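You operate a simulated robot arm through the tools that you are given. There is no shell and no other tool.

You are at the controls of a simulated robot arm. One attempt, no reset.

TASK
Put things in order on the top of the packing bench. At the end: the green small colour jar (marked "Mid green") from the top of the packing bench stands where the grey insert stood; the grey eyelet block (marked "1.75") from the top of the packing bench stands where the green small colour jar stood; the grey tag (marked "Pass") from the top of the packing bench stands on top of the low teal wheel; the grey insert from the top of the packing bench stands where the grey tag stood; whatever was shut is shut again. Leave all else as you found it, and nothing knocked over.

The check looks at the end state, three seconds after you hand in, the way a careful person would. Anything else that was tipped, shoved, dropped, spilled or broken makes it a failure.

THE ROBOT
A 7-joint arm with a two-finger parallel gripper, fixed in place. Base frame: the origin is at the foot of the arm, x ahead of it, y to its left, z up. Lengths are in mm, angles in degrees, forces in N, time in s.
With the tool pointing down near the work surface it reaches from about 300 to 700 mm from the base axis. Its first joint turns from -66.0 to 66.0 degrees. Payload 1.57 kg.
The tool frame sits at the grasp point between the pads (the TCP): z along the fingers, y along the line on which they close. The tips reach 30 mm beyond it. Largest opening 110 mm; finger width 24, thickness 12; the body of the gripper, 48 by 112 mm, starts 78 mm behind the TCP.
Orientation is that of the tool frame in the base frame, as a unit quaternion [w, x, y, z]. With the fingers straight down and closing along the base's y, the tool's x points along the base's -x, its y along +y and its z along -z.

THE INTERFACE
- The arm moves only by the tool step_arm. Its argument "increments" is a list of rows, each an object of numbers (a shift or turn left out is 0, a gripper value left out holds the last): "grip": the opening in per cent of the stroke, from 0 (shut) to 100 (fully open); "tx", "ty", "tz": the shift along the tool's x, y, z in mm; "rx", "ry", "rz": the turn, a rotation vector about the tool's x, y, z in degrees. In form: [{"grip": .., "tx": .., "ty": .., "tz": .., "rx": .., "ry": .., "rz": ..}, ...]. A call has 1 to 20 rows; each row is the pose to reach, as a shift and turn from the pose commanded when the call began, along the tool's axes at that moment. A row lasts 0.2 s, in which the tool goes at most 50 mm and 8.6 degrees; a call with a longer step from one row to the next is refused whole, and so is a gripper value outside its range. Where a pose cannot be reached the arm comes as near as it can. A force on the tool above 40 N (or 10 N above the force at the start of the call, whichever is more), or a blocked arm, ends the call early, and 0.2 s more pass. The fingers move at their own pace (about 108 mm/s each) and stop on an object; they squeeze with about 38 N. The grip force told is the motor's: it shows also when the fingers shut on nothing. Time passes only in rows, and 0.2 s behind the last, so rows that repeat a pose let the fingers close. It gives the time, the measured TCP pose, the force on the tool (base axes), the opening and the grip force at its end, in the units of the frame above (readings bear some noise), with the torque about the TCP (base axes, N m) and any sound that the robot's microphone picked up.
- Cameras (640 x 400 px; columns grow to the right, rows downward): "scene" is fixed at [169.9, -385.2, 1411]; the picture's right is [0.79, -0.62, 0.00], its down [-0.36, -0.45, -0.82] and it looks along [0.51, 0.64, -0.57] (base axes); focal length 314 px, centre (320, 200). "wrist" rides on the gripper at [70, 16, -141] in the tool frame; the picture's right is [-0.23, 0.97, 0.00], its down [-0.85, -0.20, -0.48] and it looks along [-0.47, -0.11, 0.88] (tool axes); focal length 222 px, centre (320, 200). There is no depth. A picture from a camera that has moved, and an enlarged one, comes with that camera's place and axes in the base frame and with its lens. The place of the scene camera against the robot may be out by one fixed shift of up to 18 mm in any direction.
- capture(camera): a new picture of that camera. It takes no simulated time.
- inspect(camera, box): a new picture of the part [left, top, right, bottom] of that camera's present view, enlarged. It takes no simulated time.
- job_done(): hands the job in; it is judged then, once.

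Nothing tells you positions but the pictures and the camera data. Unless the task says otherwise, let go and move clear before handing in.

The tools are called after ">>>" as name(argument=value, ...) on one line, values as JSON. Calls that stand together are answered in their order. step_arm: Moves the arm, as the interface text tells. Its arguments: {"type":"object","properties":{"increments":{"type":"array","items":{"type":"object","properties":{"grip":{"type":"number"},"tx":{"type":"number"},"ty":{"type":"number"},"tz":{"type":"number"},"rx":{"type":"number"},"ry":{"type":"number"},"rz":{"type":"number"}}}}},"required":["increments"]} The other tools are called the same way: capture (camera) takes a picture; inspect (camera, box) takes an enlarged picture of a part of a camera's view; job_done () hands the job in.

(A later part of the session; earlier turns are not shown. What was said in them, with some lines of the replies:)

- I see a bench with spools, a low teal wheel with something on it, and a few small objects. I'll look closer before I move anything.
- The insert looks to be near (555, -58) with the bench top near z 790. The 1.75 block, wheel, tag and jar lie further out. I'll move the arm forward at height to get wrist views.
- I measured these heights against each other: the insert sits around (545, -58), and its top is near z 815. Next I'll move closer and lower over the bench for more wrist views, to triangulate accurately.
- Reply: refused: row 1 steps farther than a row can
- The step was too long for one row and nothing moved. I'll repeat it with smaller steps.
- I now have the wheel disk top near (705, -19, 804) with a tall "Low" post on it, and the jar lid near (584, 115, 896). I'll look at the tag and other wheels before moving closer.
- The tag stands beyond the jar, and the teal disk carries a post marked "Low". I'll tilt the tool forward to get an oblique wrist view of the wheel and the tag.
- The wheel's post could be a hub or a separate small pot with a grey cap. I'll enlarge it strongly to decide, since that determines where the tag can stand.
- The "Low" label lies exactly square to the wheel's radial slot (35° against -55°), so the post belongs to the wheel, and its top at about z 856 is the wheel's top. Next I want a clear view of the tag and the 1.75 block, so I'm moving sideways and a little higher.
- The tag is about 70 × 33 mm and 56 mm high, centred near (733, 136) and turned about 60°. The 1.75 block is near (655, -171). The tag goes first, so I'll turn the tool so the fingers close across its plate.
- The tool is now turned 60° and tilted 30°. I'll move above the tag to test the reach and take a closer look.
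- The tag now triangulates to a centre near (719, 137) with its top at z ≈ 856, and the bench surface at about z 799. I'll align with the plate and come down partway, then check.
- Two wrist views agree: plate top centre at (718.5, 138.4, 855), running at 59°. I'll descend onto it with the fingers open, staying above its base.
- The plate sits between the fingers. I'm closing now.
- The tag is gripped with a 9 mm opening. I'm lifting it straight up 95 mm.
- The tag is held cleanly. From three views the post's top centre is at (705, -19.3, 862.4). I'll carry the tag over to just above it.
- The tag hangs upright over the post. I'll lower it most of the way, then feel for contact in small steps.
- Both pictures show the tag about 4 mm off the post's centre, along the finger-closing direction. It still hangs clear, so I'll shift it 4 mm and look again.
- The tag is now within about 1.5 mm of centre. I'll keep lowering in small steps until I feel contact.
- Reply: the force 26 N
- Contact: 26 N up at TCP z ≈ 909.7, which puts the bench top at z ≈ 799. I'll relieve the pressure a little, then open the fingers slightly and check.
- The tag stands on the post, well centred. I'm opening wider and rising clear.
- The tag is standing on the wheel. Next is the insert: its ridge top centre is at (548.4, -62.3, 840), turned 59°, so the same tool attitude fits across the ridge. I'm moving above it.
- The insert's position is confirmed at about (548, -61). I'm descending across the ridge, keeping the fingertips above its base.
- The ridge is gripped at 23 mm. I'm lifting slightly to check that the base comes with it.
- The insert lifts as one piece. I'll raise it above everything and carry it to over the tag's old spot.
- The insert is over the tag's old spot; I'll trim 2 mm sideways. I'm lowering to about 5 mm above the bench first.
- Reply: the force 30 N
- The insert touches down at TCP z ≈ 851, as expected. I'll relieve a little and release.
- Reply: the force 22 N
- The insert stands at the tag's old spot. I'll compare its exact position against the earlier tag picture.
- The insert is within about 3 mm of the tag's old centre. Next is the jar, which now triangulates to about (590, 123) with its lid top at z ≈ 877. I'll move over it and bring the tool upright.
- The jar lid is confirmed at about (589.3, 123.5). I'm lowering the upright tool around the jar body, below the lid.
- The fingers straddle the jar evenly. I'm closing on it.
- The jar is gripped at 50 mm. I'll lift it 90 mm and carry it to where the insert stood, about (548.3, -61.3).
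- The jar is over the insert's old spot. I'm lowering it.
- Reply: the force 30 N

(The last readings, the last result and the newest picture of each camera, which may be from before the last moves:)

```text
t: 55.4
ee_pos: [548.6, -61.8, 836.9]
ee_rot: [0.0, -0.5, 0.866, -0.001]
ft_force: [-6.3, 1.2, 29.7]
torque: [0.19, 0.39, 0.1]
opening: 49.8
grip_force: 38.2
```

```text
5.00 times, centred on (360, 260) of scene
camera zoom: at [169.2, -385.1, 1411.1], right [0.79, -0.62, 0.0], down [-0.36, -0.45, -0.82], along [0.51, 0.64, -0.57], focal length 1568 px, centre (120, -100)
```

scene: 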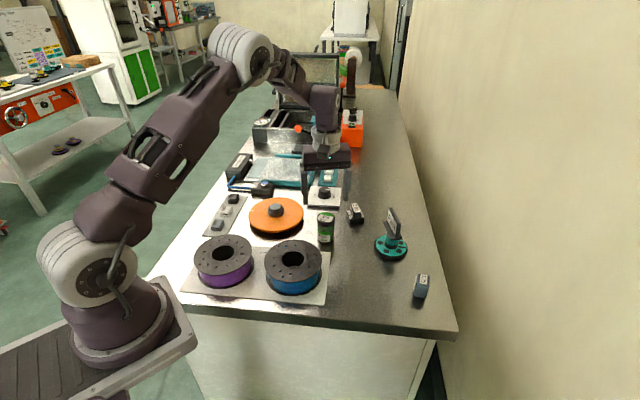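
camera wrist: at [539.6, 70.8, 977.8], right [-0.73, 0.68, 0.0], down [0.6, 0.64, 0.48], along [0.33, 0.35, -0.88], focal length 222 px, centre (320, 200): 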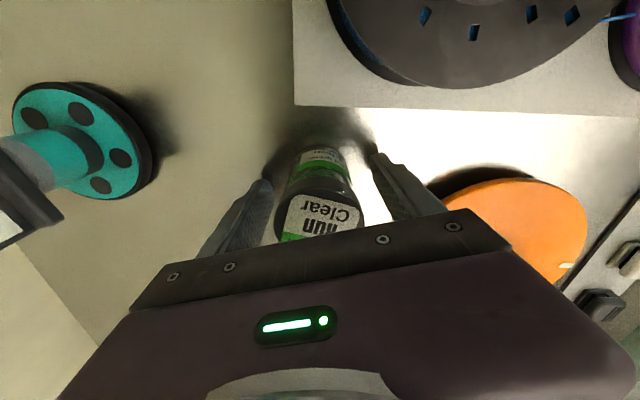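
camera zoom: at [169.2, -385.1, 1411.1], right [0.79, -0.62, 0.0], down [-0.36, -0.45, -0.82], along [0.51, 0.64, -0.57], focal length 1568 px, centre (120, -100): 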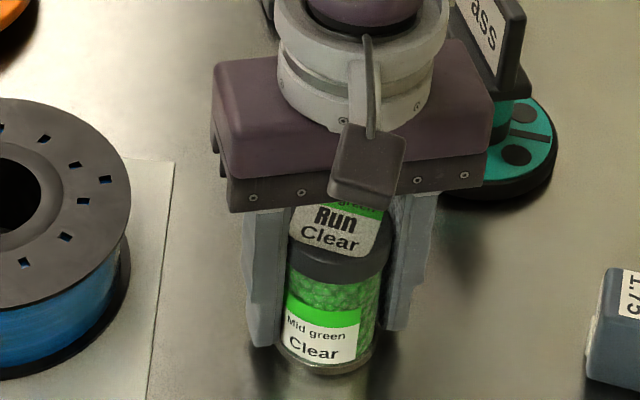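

The jar touches the bench (30 N). I'll relieve and release it, then rise clear.

>>> step_arm(increments=[{"tz": -0.5}, {"tz": -0.5}])

>>> step_arm(increments=[{"grip": 48}, {"grip": 56}, {"grip": 65}, {"grip": 75}, {"grip": 75}])

>>> inspect(camera="scene", box=[320, 220, 400, 300])

>>> capture(camera="wrist")

```text
t: 56.0
ee_pos: [549.3, -61.6, 836.7]
ee_rot: [0.0, -0.499, 0.866, -0.001]
ft_force: [-1.4, 0.6, 21.3]
torque: [0.05, 0.14, 0.04]
opening: 50.0
grip_force: 38.0
```

```text
t: 57.2
ee_pos: [548.2, -61.3, 836.0]
ee_rot: [-0.001, -0.5, 0.866, 0.0]
ft_force: [0.2, -0.3, 1.4]
torque: [0.01, 0.0, 0.02]
opening: 82.4
grip_force: 0.0
```

```text
5.00 times, centred on (360, 260) of scene
camera zoom: at [169.9, -385.2, 1411.0], right [0.79, -0.62, 0.0], down [-0.36, -0.45, -0.82], along [0.51, 0.64, -0.57], focal length 1568 px, centre (120, -100)
```

zoom: 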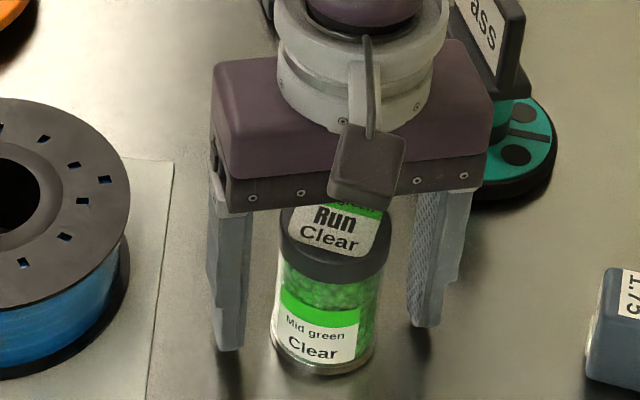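

```text
taken
camera wrist: at [498.3, -114.3, 977.6], right [-0.73, 0.68, 0.0], down [0.6, 0.64, 0.48], along [0.33, 0.35, -0.88], focal length 222 px, centre (320, 200)
```

wrist: 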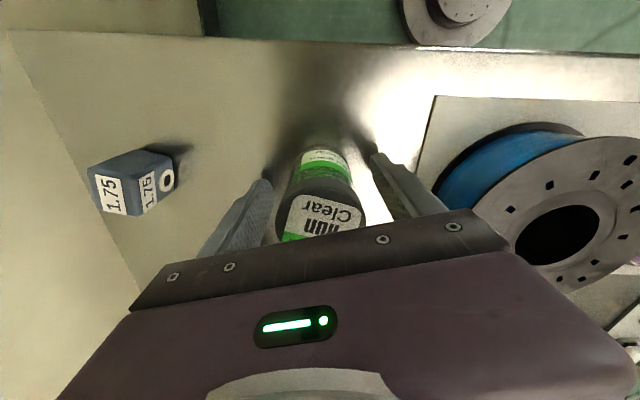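

The jar stands upright where the insert was. The block triangulates to about (646, -160) with its top at z 847 and its long side near 35°. I'll rise, move over and turn the tool to close along that side, so the fingers stay off the eyelet.

>>> step_arm(increments=[{"tz": -10}, {"tz": -40}, {"tz": -80}, {"tz": -124}, {"tz": -124}])

>>> step_arm(increments=[{"tx": 9.1, "ty": -33.5}, {"tx": 18.3, "ty": -67}, {"tx": 27.4, "ty": -100.5}, {"tx": 36.6, "ty": -134}, {"tx": 36.6, "ty": -134}])

>>> step_arm(increments=[{"rz": 8.2}, {"rz": 16.4}, {"rz": 24.6}, {"rz": 32.8}, {"rz": 41}, {"rz": 49.2}, {"rz": 57.4}, {"rz": 65.6}, {"rz": 73.8}, {"rz": 82}, {"rz": 90.2}, {"rz": 98.4}, {"rz": 106.6}, {"rz": 115}, {"rz": 115}])

>>> capture(camera="wrist")

>>> capture(camera="scene")

```text
t: 58.4
ee_pos: [548.6, -62.2, 958.8]
ee_rot: [-0.001, -0.5, 0.866, -0.001]
ft_force: [0.2, 0.7, -0.1]
torque: [0.0, 0.01, 0.03]
opening: 82.3
grip_force: 0.0
```

```text
t: 59.6
ee_pos: [644.2, -159.5, 958.4]
ee_rot: [0.0, -0.5, 0.866, 0.0]
ft_force: [0.1, 0.5, -0.7]
torque: [0.01, -0.01, -0.02]
opening: 82.3
grip_force: 0.0
```

```text
t: 62.8
ee_pos: [644.4, -159.7, 960.4]
ee_rot: [0.0, 0.463, 0.886, -0.001]
ft_force: [-0.7, 0.4, 0.0]
torque: [-0.02, 0.03, 0.01]
opening: 82.5
grip_force: 0.0
```

```text
taken
camera wrist: at [618.3, -93.7, 1101.8], right [0.93, 0.37, 0.0], down [0.33, -0.82, 0.48], along [0.18, -0.44, -0.88], focal length 222 px, centre (320, 200)
```

wrist: 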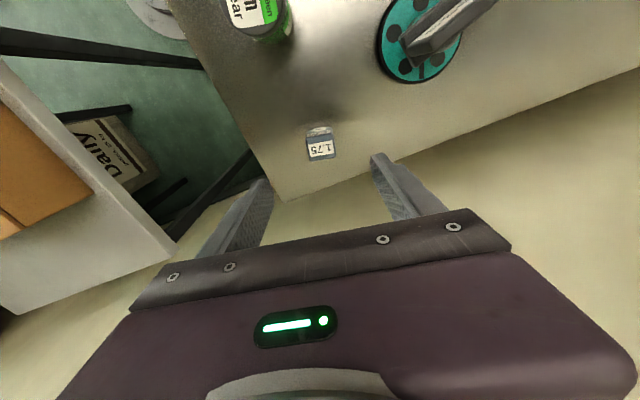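

```text
taken
```

scene: 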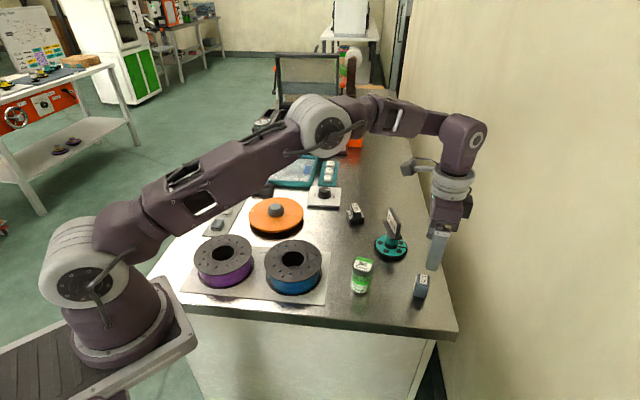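

>>> inspect(camera="wrist", box=[280, 110, 360, 180])

```text
5.71 times, centred on (320, 145) of wrist
camera zoom: at [618.3, -93.7, 1101.8], right [0.93, 0.37, 0.0], down [0.33, -0.82, 0.48], along [0.18, -0.44, -0.88], focal length 1269 px, centre (320, 514)
```

zoom: 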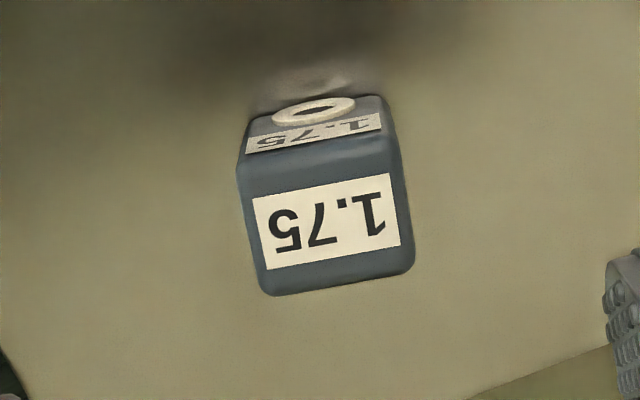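

The block's top centre is at (646.3, -160.8) and its long side is near 32°, so I'll trim the turn by 3°. I'm descending around it.

>>> step_arm(increments=[{"rz": 3, "tx": -2, "ty": 0.9, "tz": 35, "grip": 60}, {"rz": 3, "tx": -2, "ty": 0.9, "tz": 70}, {"rz": 3, "tx": -2, "ty": 0.9, "tz": 95}, {"rz": 3, "tx": -2, "ty": 0.9, "tz": 112}, {"rz": 3, "tx": -2, "ty": 0.9, "tz": 124}, {"rz": 3, "tx": -2, "ty": 0.9, "tz": 124}])

>>> capture(camera="wrist")

>>> inspect(camera="scene", box=[360, 210, 480, 320])

```text
t: 64.2
ee_pos: [647.7, -160.6, 836.3]
ee_rot: [0.0, 0.484, 0.875, 0.0]
ft_force: [0.3, -0.8, -0.4]
torque: [0.02, -0.02, -0.04]
opening: 66.0
grip_force: 0.0
```

```text
taken
camera wrist: at [622.5, -93.0, 977.4], right [0.95, 0.32, 0.0], down [0.28, -0.83, 0.48], along [0.15, -0.45, -0.88], focal length 222 px, centre (320, 200)
```

wrist: 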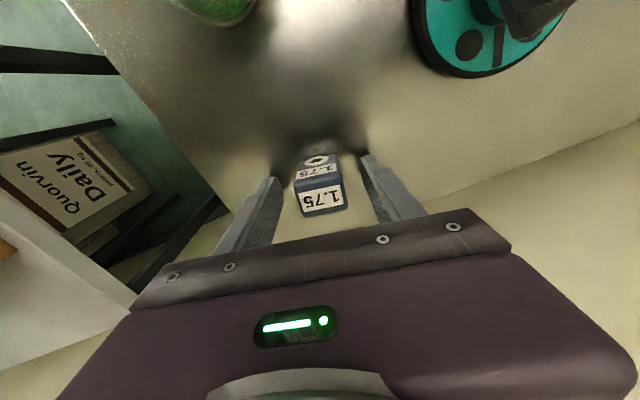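

```text
3.64 times, centred on (420, 265) of scene
camera zoom: at [169.9, -385.2, 1411.0], right [0.79, -0.62, 0.0], down [-0.36, -0.45, -0.82], along [0.51, 0.64, -0.57], focal length 1140 px, centre (-44, -36)
```

zoom: 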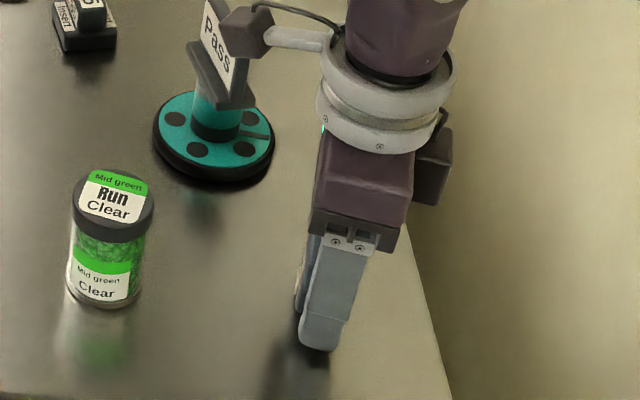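

>>> step_arm(increments=[{"grip": 45}, {"grip": 32}, {"grip": 20}, {"grip": 15}, {"grip": 15}])

>>> inspect(camera="wrist", box=[240, 110, 400, 250])

```text
t: 65.4
ee_pos: [647.0, -160.5, 836.3]
ee_rot: [0.0, 0.485, 0.875, 0.0]
ft_force: [-0.2, 0.2, -0.1]
torque: [-0.03, -0.01, 0.01]
opening: 33.3
grip_force: 38.0
```

```text
2.86 times, centred on (320, 180) of wrist
camera zoom: at [622.5, -93.1, 977.7], right [0.95, 0.32, 0.0], down [0.28, -0.83, 0.48], along [0.15, -0.45, -0.88], focal length 635 px, centre (320, 257)
```

zoom: 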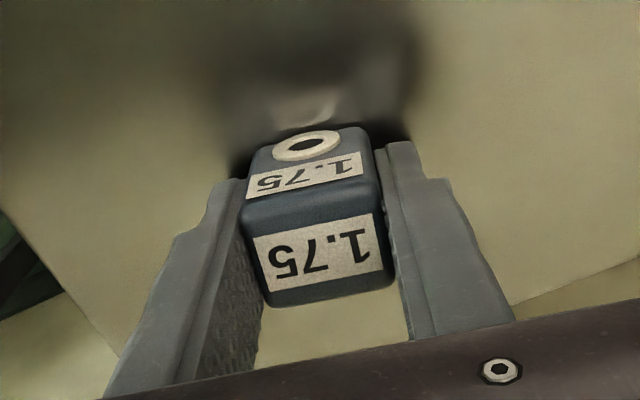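

The block is gripped at 33 mm. I'll lift it above everything and carry it to the jar's old spot (589, 123).

>>> step_arm(increments=[{"tz": -10}, {"tz": -40}, {"tz": -80}, {"tz": -120}, {"tz": -150}, {"tz": -150}])

>>> step_arm(increments=[{"tx": 20, "ty": 7.4}, {"tx": 60, "ty": 22.3}, {"tx": 100, "ty": 37.2}, {"tx": 140, "ty": 52.1}, {"tx": 180, "ty": 67}, {"tx": 220, "ty": 81.9}, {"tx": 255, "ty": 95}, {"tx": 271.5, "ty": 101.1}, {"tx": 271.5, "ty": 101.1}, {"tx": 271.5, "ty": 101.1}])

>>> capture(camera="wrist")

>>> inspect(camera="scene", box=[260, 130, 440, 310])

```text
t: 66.8
ee_pos: [647.3, -161.3, 986.2]
ee_rot: [0.0, 0.485, 0.874, 0.0]
ft_force: [-0.3, 0.1, -0.8]
torque: [0.03, -0.01, -0.03]
opening: 33.1
grip_force: 38.0
```

```text
t: 69.0
ee_pos: [588.7, 122.2, 985.8]
ee_rot: [0.0, 0.485, 0.874, -0.001]
ft_force: [-0.2, 0.1, -1.7]
torque: [0.02, 0.01, 0.01]
opening: 33.3
grip_force: 38.4
```

```text
taken
camera wrist: at [564.9, 190.7, 1127.1], right [0.95, 0.32, 0.0], down [0.28, -0.83, 0.48], along [0.15, -0.45, -0.88], focal length 222 px, centre (320, 200)
```

wrist: 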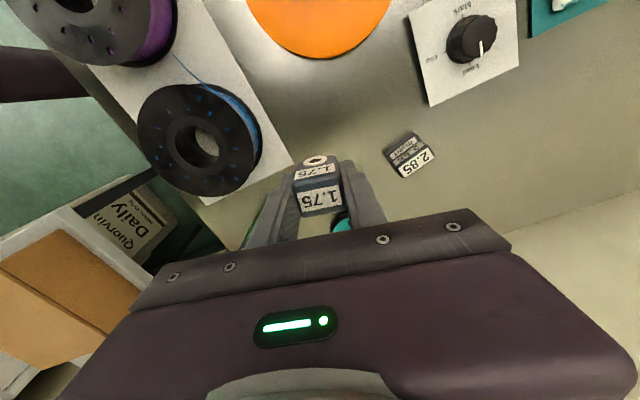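

```text
2.22 times, centred on (350, 220) of scene
camera zoom: at [169.9, -385.2, 1411.0], right [0.79, -0.62, 0.0], down [-0.36, -0.45, -0.82], along [0.51, 0.64, -0.57], focal length 697 px, centre (253, 156)
```

zoom: 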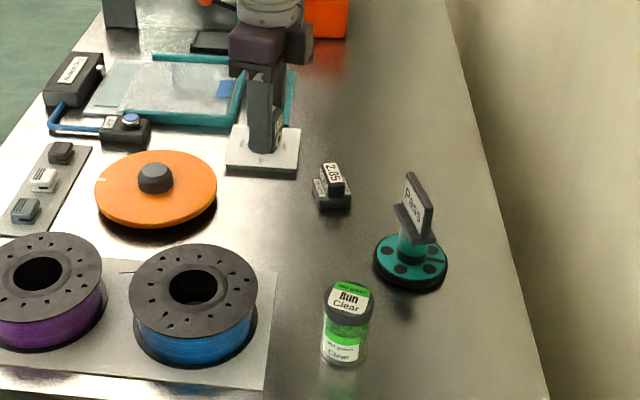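

>>> step_arm(increments=[{"tx": 0.7, "ty": 0.9, "tz": 35}, {"tx": 0.7, "ty": 0.9, "tz": 75}, {"tx": 0.7, "ty": 0.9, "tz": 110}, {"tx": 0.7, "ty": 0.9, "tz": 134}, {"tx": 0.7, "ty": 0.9, "tz": 144}, {"tx": 0.7, "ty": 0.9, "tz": 144}])

>>> step_arm(increments=[{"tz": 1.2}, {"tz": 2.5}, {"tz": 2.5}])

>>> step_arm(increments=[{"tz": 0.6}, {"tz": 1.2}, {"tz": 1.2}])

>>> step_arm(increments=[{"tz": 0.5}, {"tz": 1}, {"tz": 1}])

```text
t: 70.4
ee_pos: [590.0, 125.0, 843.0]
ee_rot: [0.001, 0.485, 0.875, 0.001]
ft_force: [0.2, 0.7, -0.5]
torque: [0.02, 0.01, -0.01]
opening: 33.3
grip_force: 38.3
```

```text
t: 71.2
ee_pos: [589.0, 124.7, 839.4]
ee_rot: [0.001, 0.485, 0.875, 0.0]
ft_force: [-0.2, 0.6, -0.9]
torque: [-0.02, 0.0, -0.04]
opening: 33.2
grip_force: 37.9
```

```text
t: 72.0
ee_pos: [590.2, 124.8, 839.1]
ee_rot: [0.001, 0.485, 0.874, 0.0]
ft_force: [0.1, -0.2, -0.4]
torque: [0.02, 0.0, 0.0]
opening: 33.2
grip_force: 37.8
```

```text
t: 72.8
ee_pos: [590.2, 123.8, 838.9]
ee_rot: [0.0, 0.485, 0.875, 0.001]
ft_force: [0.2, 0.4, -0.5]
torque: [0.0, 0.0, 0.02]
opening: 33.3
grip_force: 38.5
```

>>> step_arm(increments=[{"tz": 0.5}, {"tz": 0.8}, {"tz": 0.8}])

>>> step_arm(increments=[{"tz": 0.5}, {"tz": 0.8}, {"tz": 0.8}])

```text
t: 73.6
ee_pos: [589.4, 123.4, 836.2]
ee_rot: [-0.001, 0.485, 0.875, 0.0]
ft_force: [0.7, 0.2, -0.4]
torque: [0.0, 0.0, -0.02]
opening: 33.2
grip_force: 37.7
```

```text
t: 74.4
ee_pos: [590.0, 123.7, 836.4]
ee_rot: [0.0, 0.484, 0.875, 0.0]
ft_force: [-0.3, 0.1, -0.1]
torque: [0.0, -0.04, 0.0]
opening: 33.2
grip_force: 38.0
```

>>> step_arm(increments=[{"tz": 0.5}, {"tz": 0.7}, {"tz": 0.7}])

```text
t: 75.2
ee_pos: [589.2, 123.3, 835.3]
ee_rot: [0.0, 0.484, 0.875, -0.001]
ft_force: [-3.7, -2.5, 11.5]
torque: [-0.05, 0.14, 0.01]
opening: 33.3
grip_force: 38.1
```

The block has touched down gently (11 N) at (589, 123). I'll release it and rise straight up.

>>> step_arm(increments=[{"grip": 33}, {"grip": 40}, {"grip": 50}, {"grip": 60}, {"grip": 60}])

>>> step_arm(increments=[{"tz": -10}, {"tz": -40}, {"tz": -80}, {"tz": -120}, {"tz": -160}, {"tz": -160}])

>>> capture(camera="wrist")

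>>> inspect(camera="scene", box=[260, 170, 440, 310])

```text
t: 76.4
ee_pos: [590.0, 122.8, 836.0]
ee_rot: [0.0, 0.485, 0.875, 0.0]
ft_force: [0.2, 0.4, -0.8]
torque: [0.01, 0.01, -0.02]
opening: 66.1
grip_force: 0.1
```

```text
t: 77.8
ee_pos: [588.2, 122.7, 995.5]
ee_rot: [0.0, 0.485, 0.875, 0.0]
ft_force: [-0.6, -0.3, 0.4]
torque: [0.03, -0.02, -0.02]
opening: 66.4
grip_force: 0.1
```

```text
taken
camera wrist: at [564.6, 190.1, 1137.4], right [0.95, 0.32, 0.0], down [0.28, -0.83, 0.48], along [0.15, -0.45, -0.88], focal length 222 px, centre (320, 200)
```

wrist: 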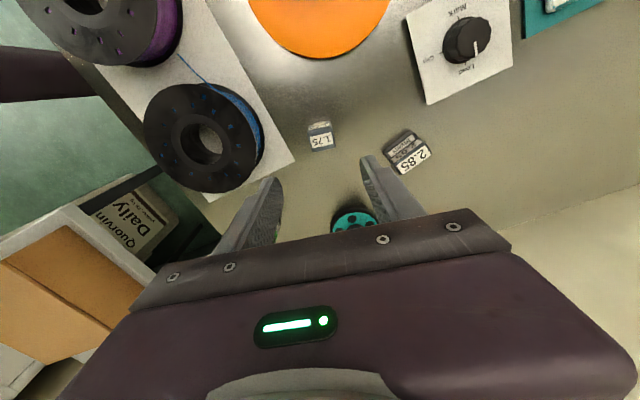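

```text
2.86 times, centred on (350, 240) of scene
camera zoom: at [169.9, -385.2, 1411.0], right [0.79, -0.62, 0.0], down [-0.36, -0.45, -0.82], along [0.51, 0.64, -0.57], focal length 896 px, centre (234, 86)
```

zoom: 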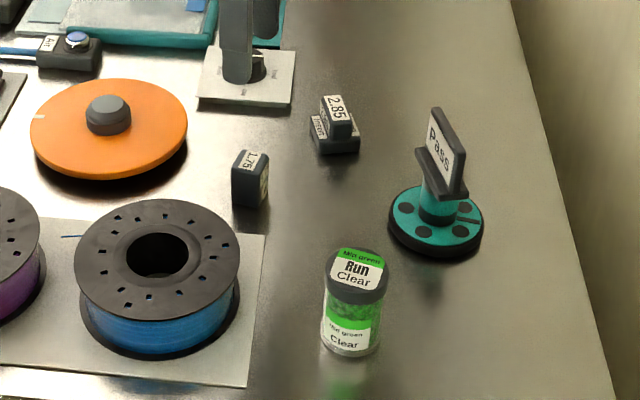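

All four items are in place and upright. I'll back the arm off upward and do a last check of the whole bench.

>>> step_arm(increments=[{"tz": -40}, {"tz": -80}, {"tz": -110}, {"tz": -110}, {"tz": -110}])

>>> capture(camera="scene")

>>> inspect(camera="scene", box=[350, 190, 430, 270])

>>> inspect(camera="scene", box=[180, 130, 380, 300])

```text
t: 79.0
ee_pos: [590.1, 123.6, 1105.3]
ee_rot: [0.0, 0.485, 0.875, -0.001]
ft_force: [0.2, -0.3, 0.2]
torque: [0.01, 0.0, -0.02]
opening: 66.2
grip_force: 0.1
```

```text
taken
```

scene: 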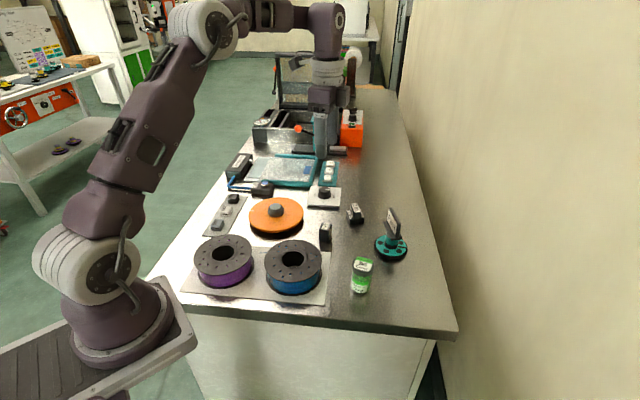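

```text
5.00 times, centred on (390, 230) of scene
camera zoom: at [169.9, -385.2, 1411.0], right [0.79, -0.62, 0.0], down [-0.36, -0.45, -0.82], along [0.51, 0.64, -0.57], focal length 1568 px, centre (-30, 50)
```

zoom: 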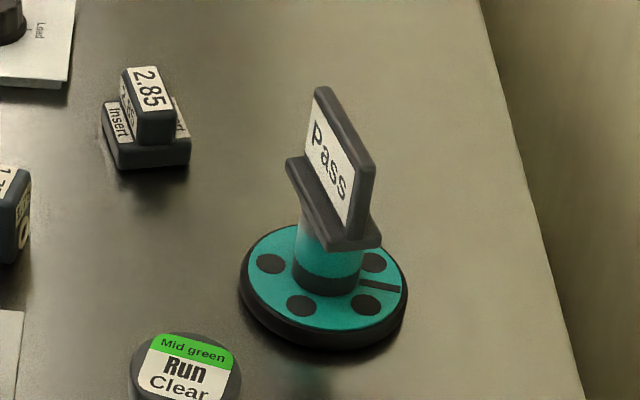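

```text
2.35 times, centred on (280, 215) of scene
camera zoom: at [169.9, -385.2, 1411.0], right [0.79, -0.62, 0.0], down [-0.36, -0.45, -0.82], along [0.51, 0.64, -0.57], focal length 738 px, centre (414, 165)
```

zoom: 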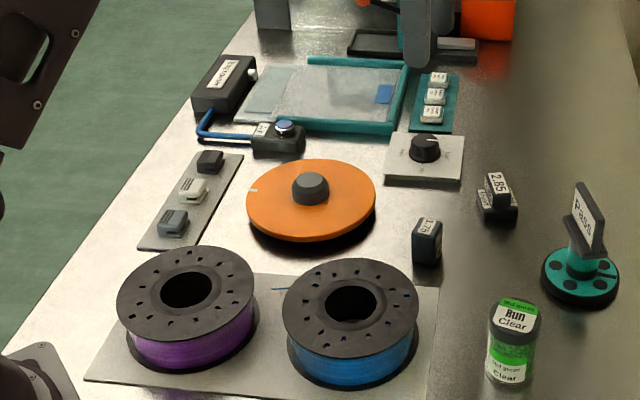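

Everything matches the order asked for: the jar stands on the insert's old spot, the 1.75 block on the jar's, and the insert on the tag's. The tag stands on the teal wheel. Nothing else has moved and the arm is clear, so I'm handing in.

>>> job_done()

```text
The job is handed in.
```

I moved all four items to where you asked and handed the job in. In the last pictures everything stands upright and nothing else on the bench looks disturbed. No result from the check has come back yet.

- **Green jar ("Mid green"):** it stands where the insert stood. I gripped it by the body, so the lid stayed shut; I opened nothing else.
- **Eyelet block ("1.75"):** it stands where the jar stood.
- **Insert:** it stands where the tag stood, about 3 mm off the tag's old centre by my estimate. It lifted as one piece, with the "2.85" ridge part of it.
- **Tag ("Pass"):** it stands on top of the teal wheel's centre post, the part marked "Low". Its base is wider than the post, so it overhangs, but it was centred and steady after I let go.

**Possible problem:** I took the "Low" post to be part of the wheel, because its label lines up squarely with the slot on the disk. If the post counts as a separate item and the tag was meant to rest on the disk itself, that placement would be wrong.
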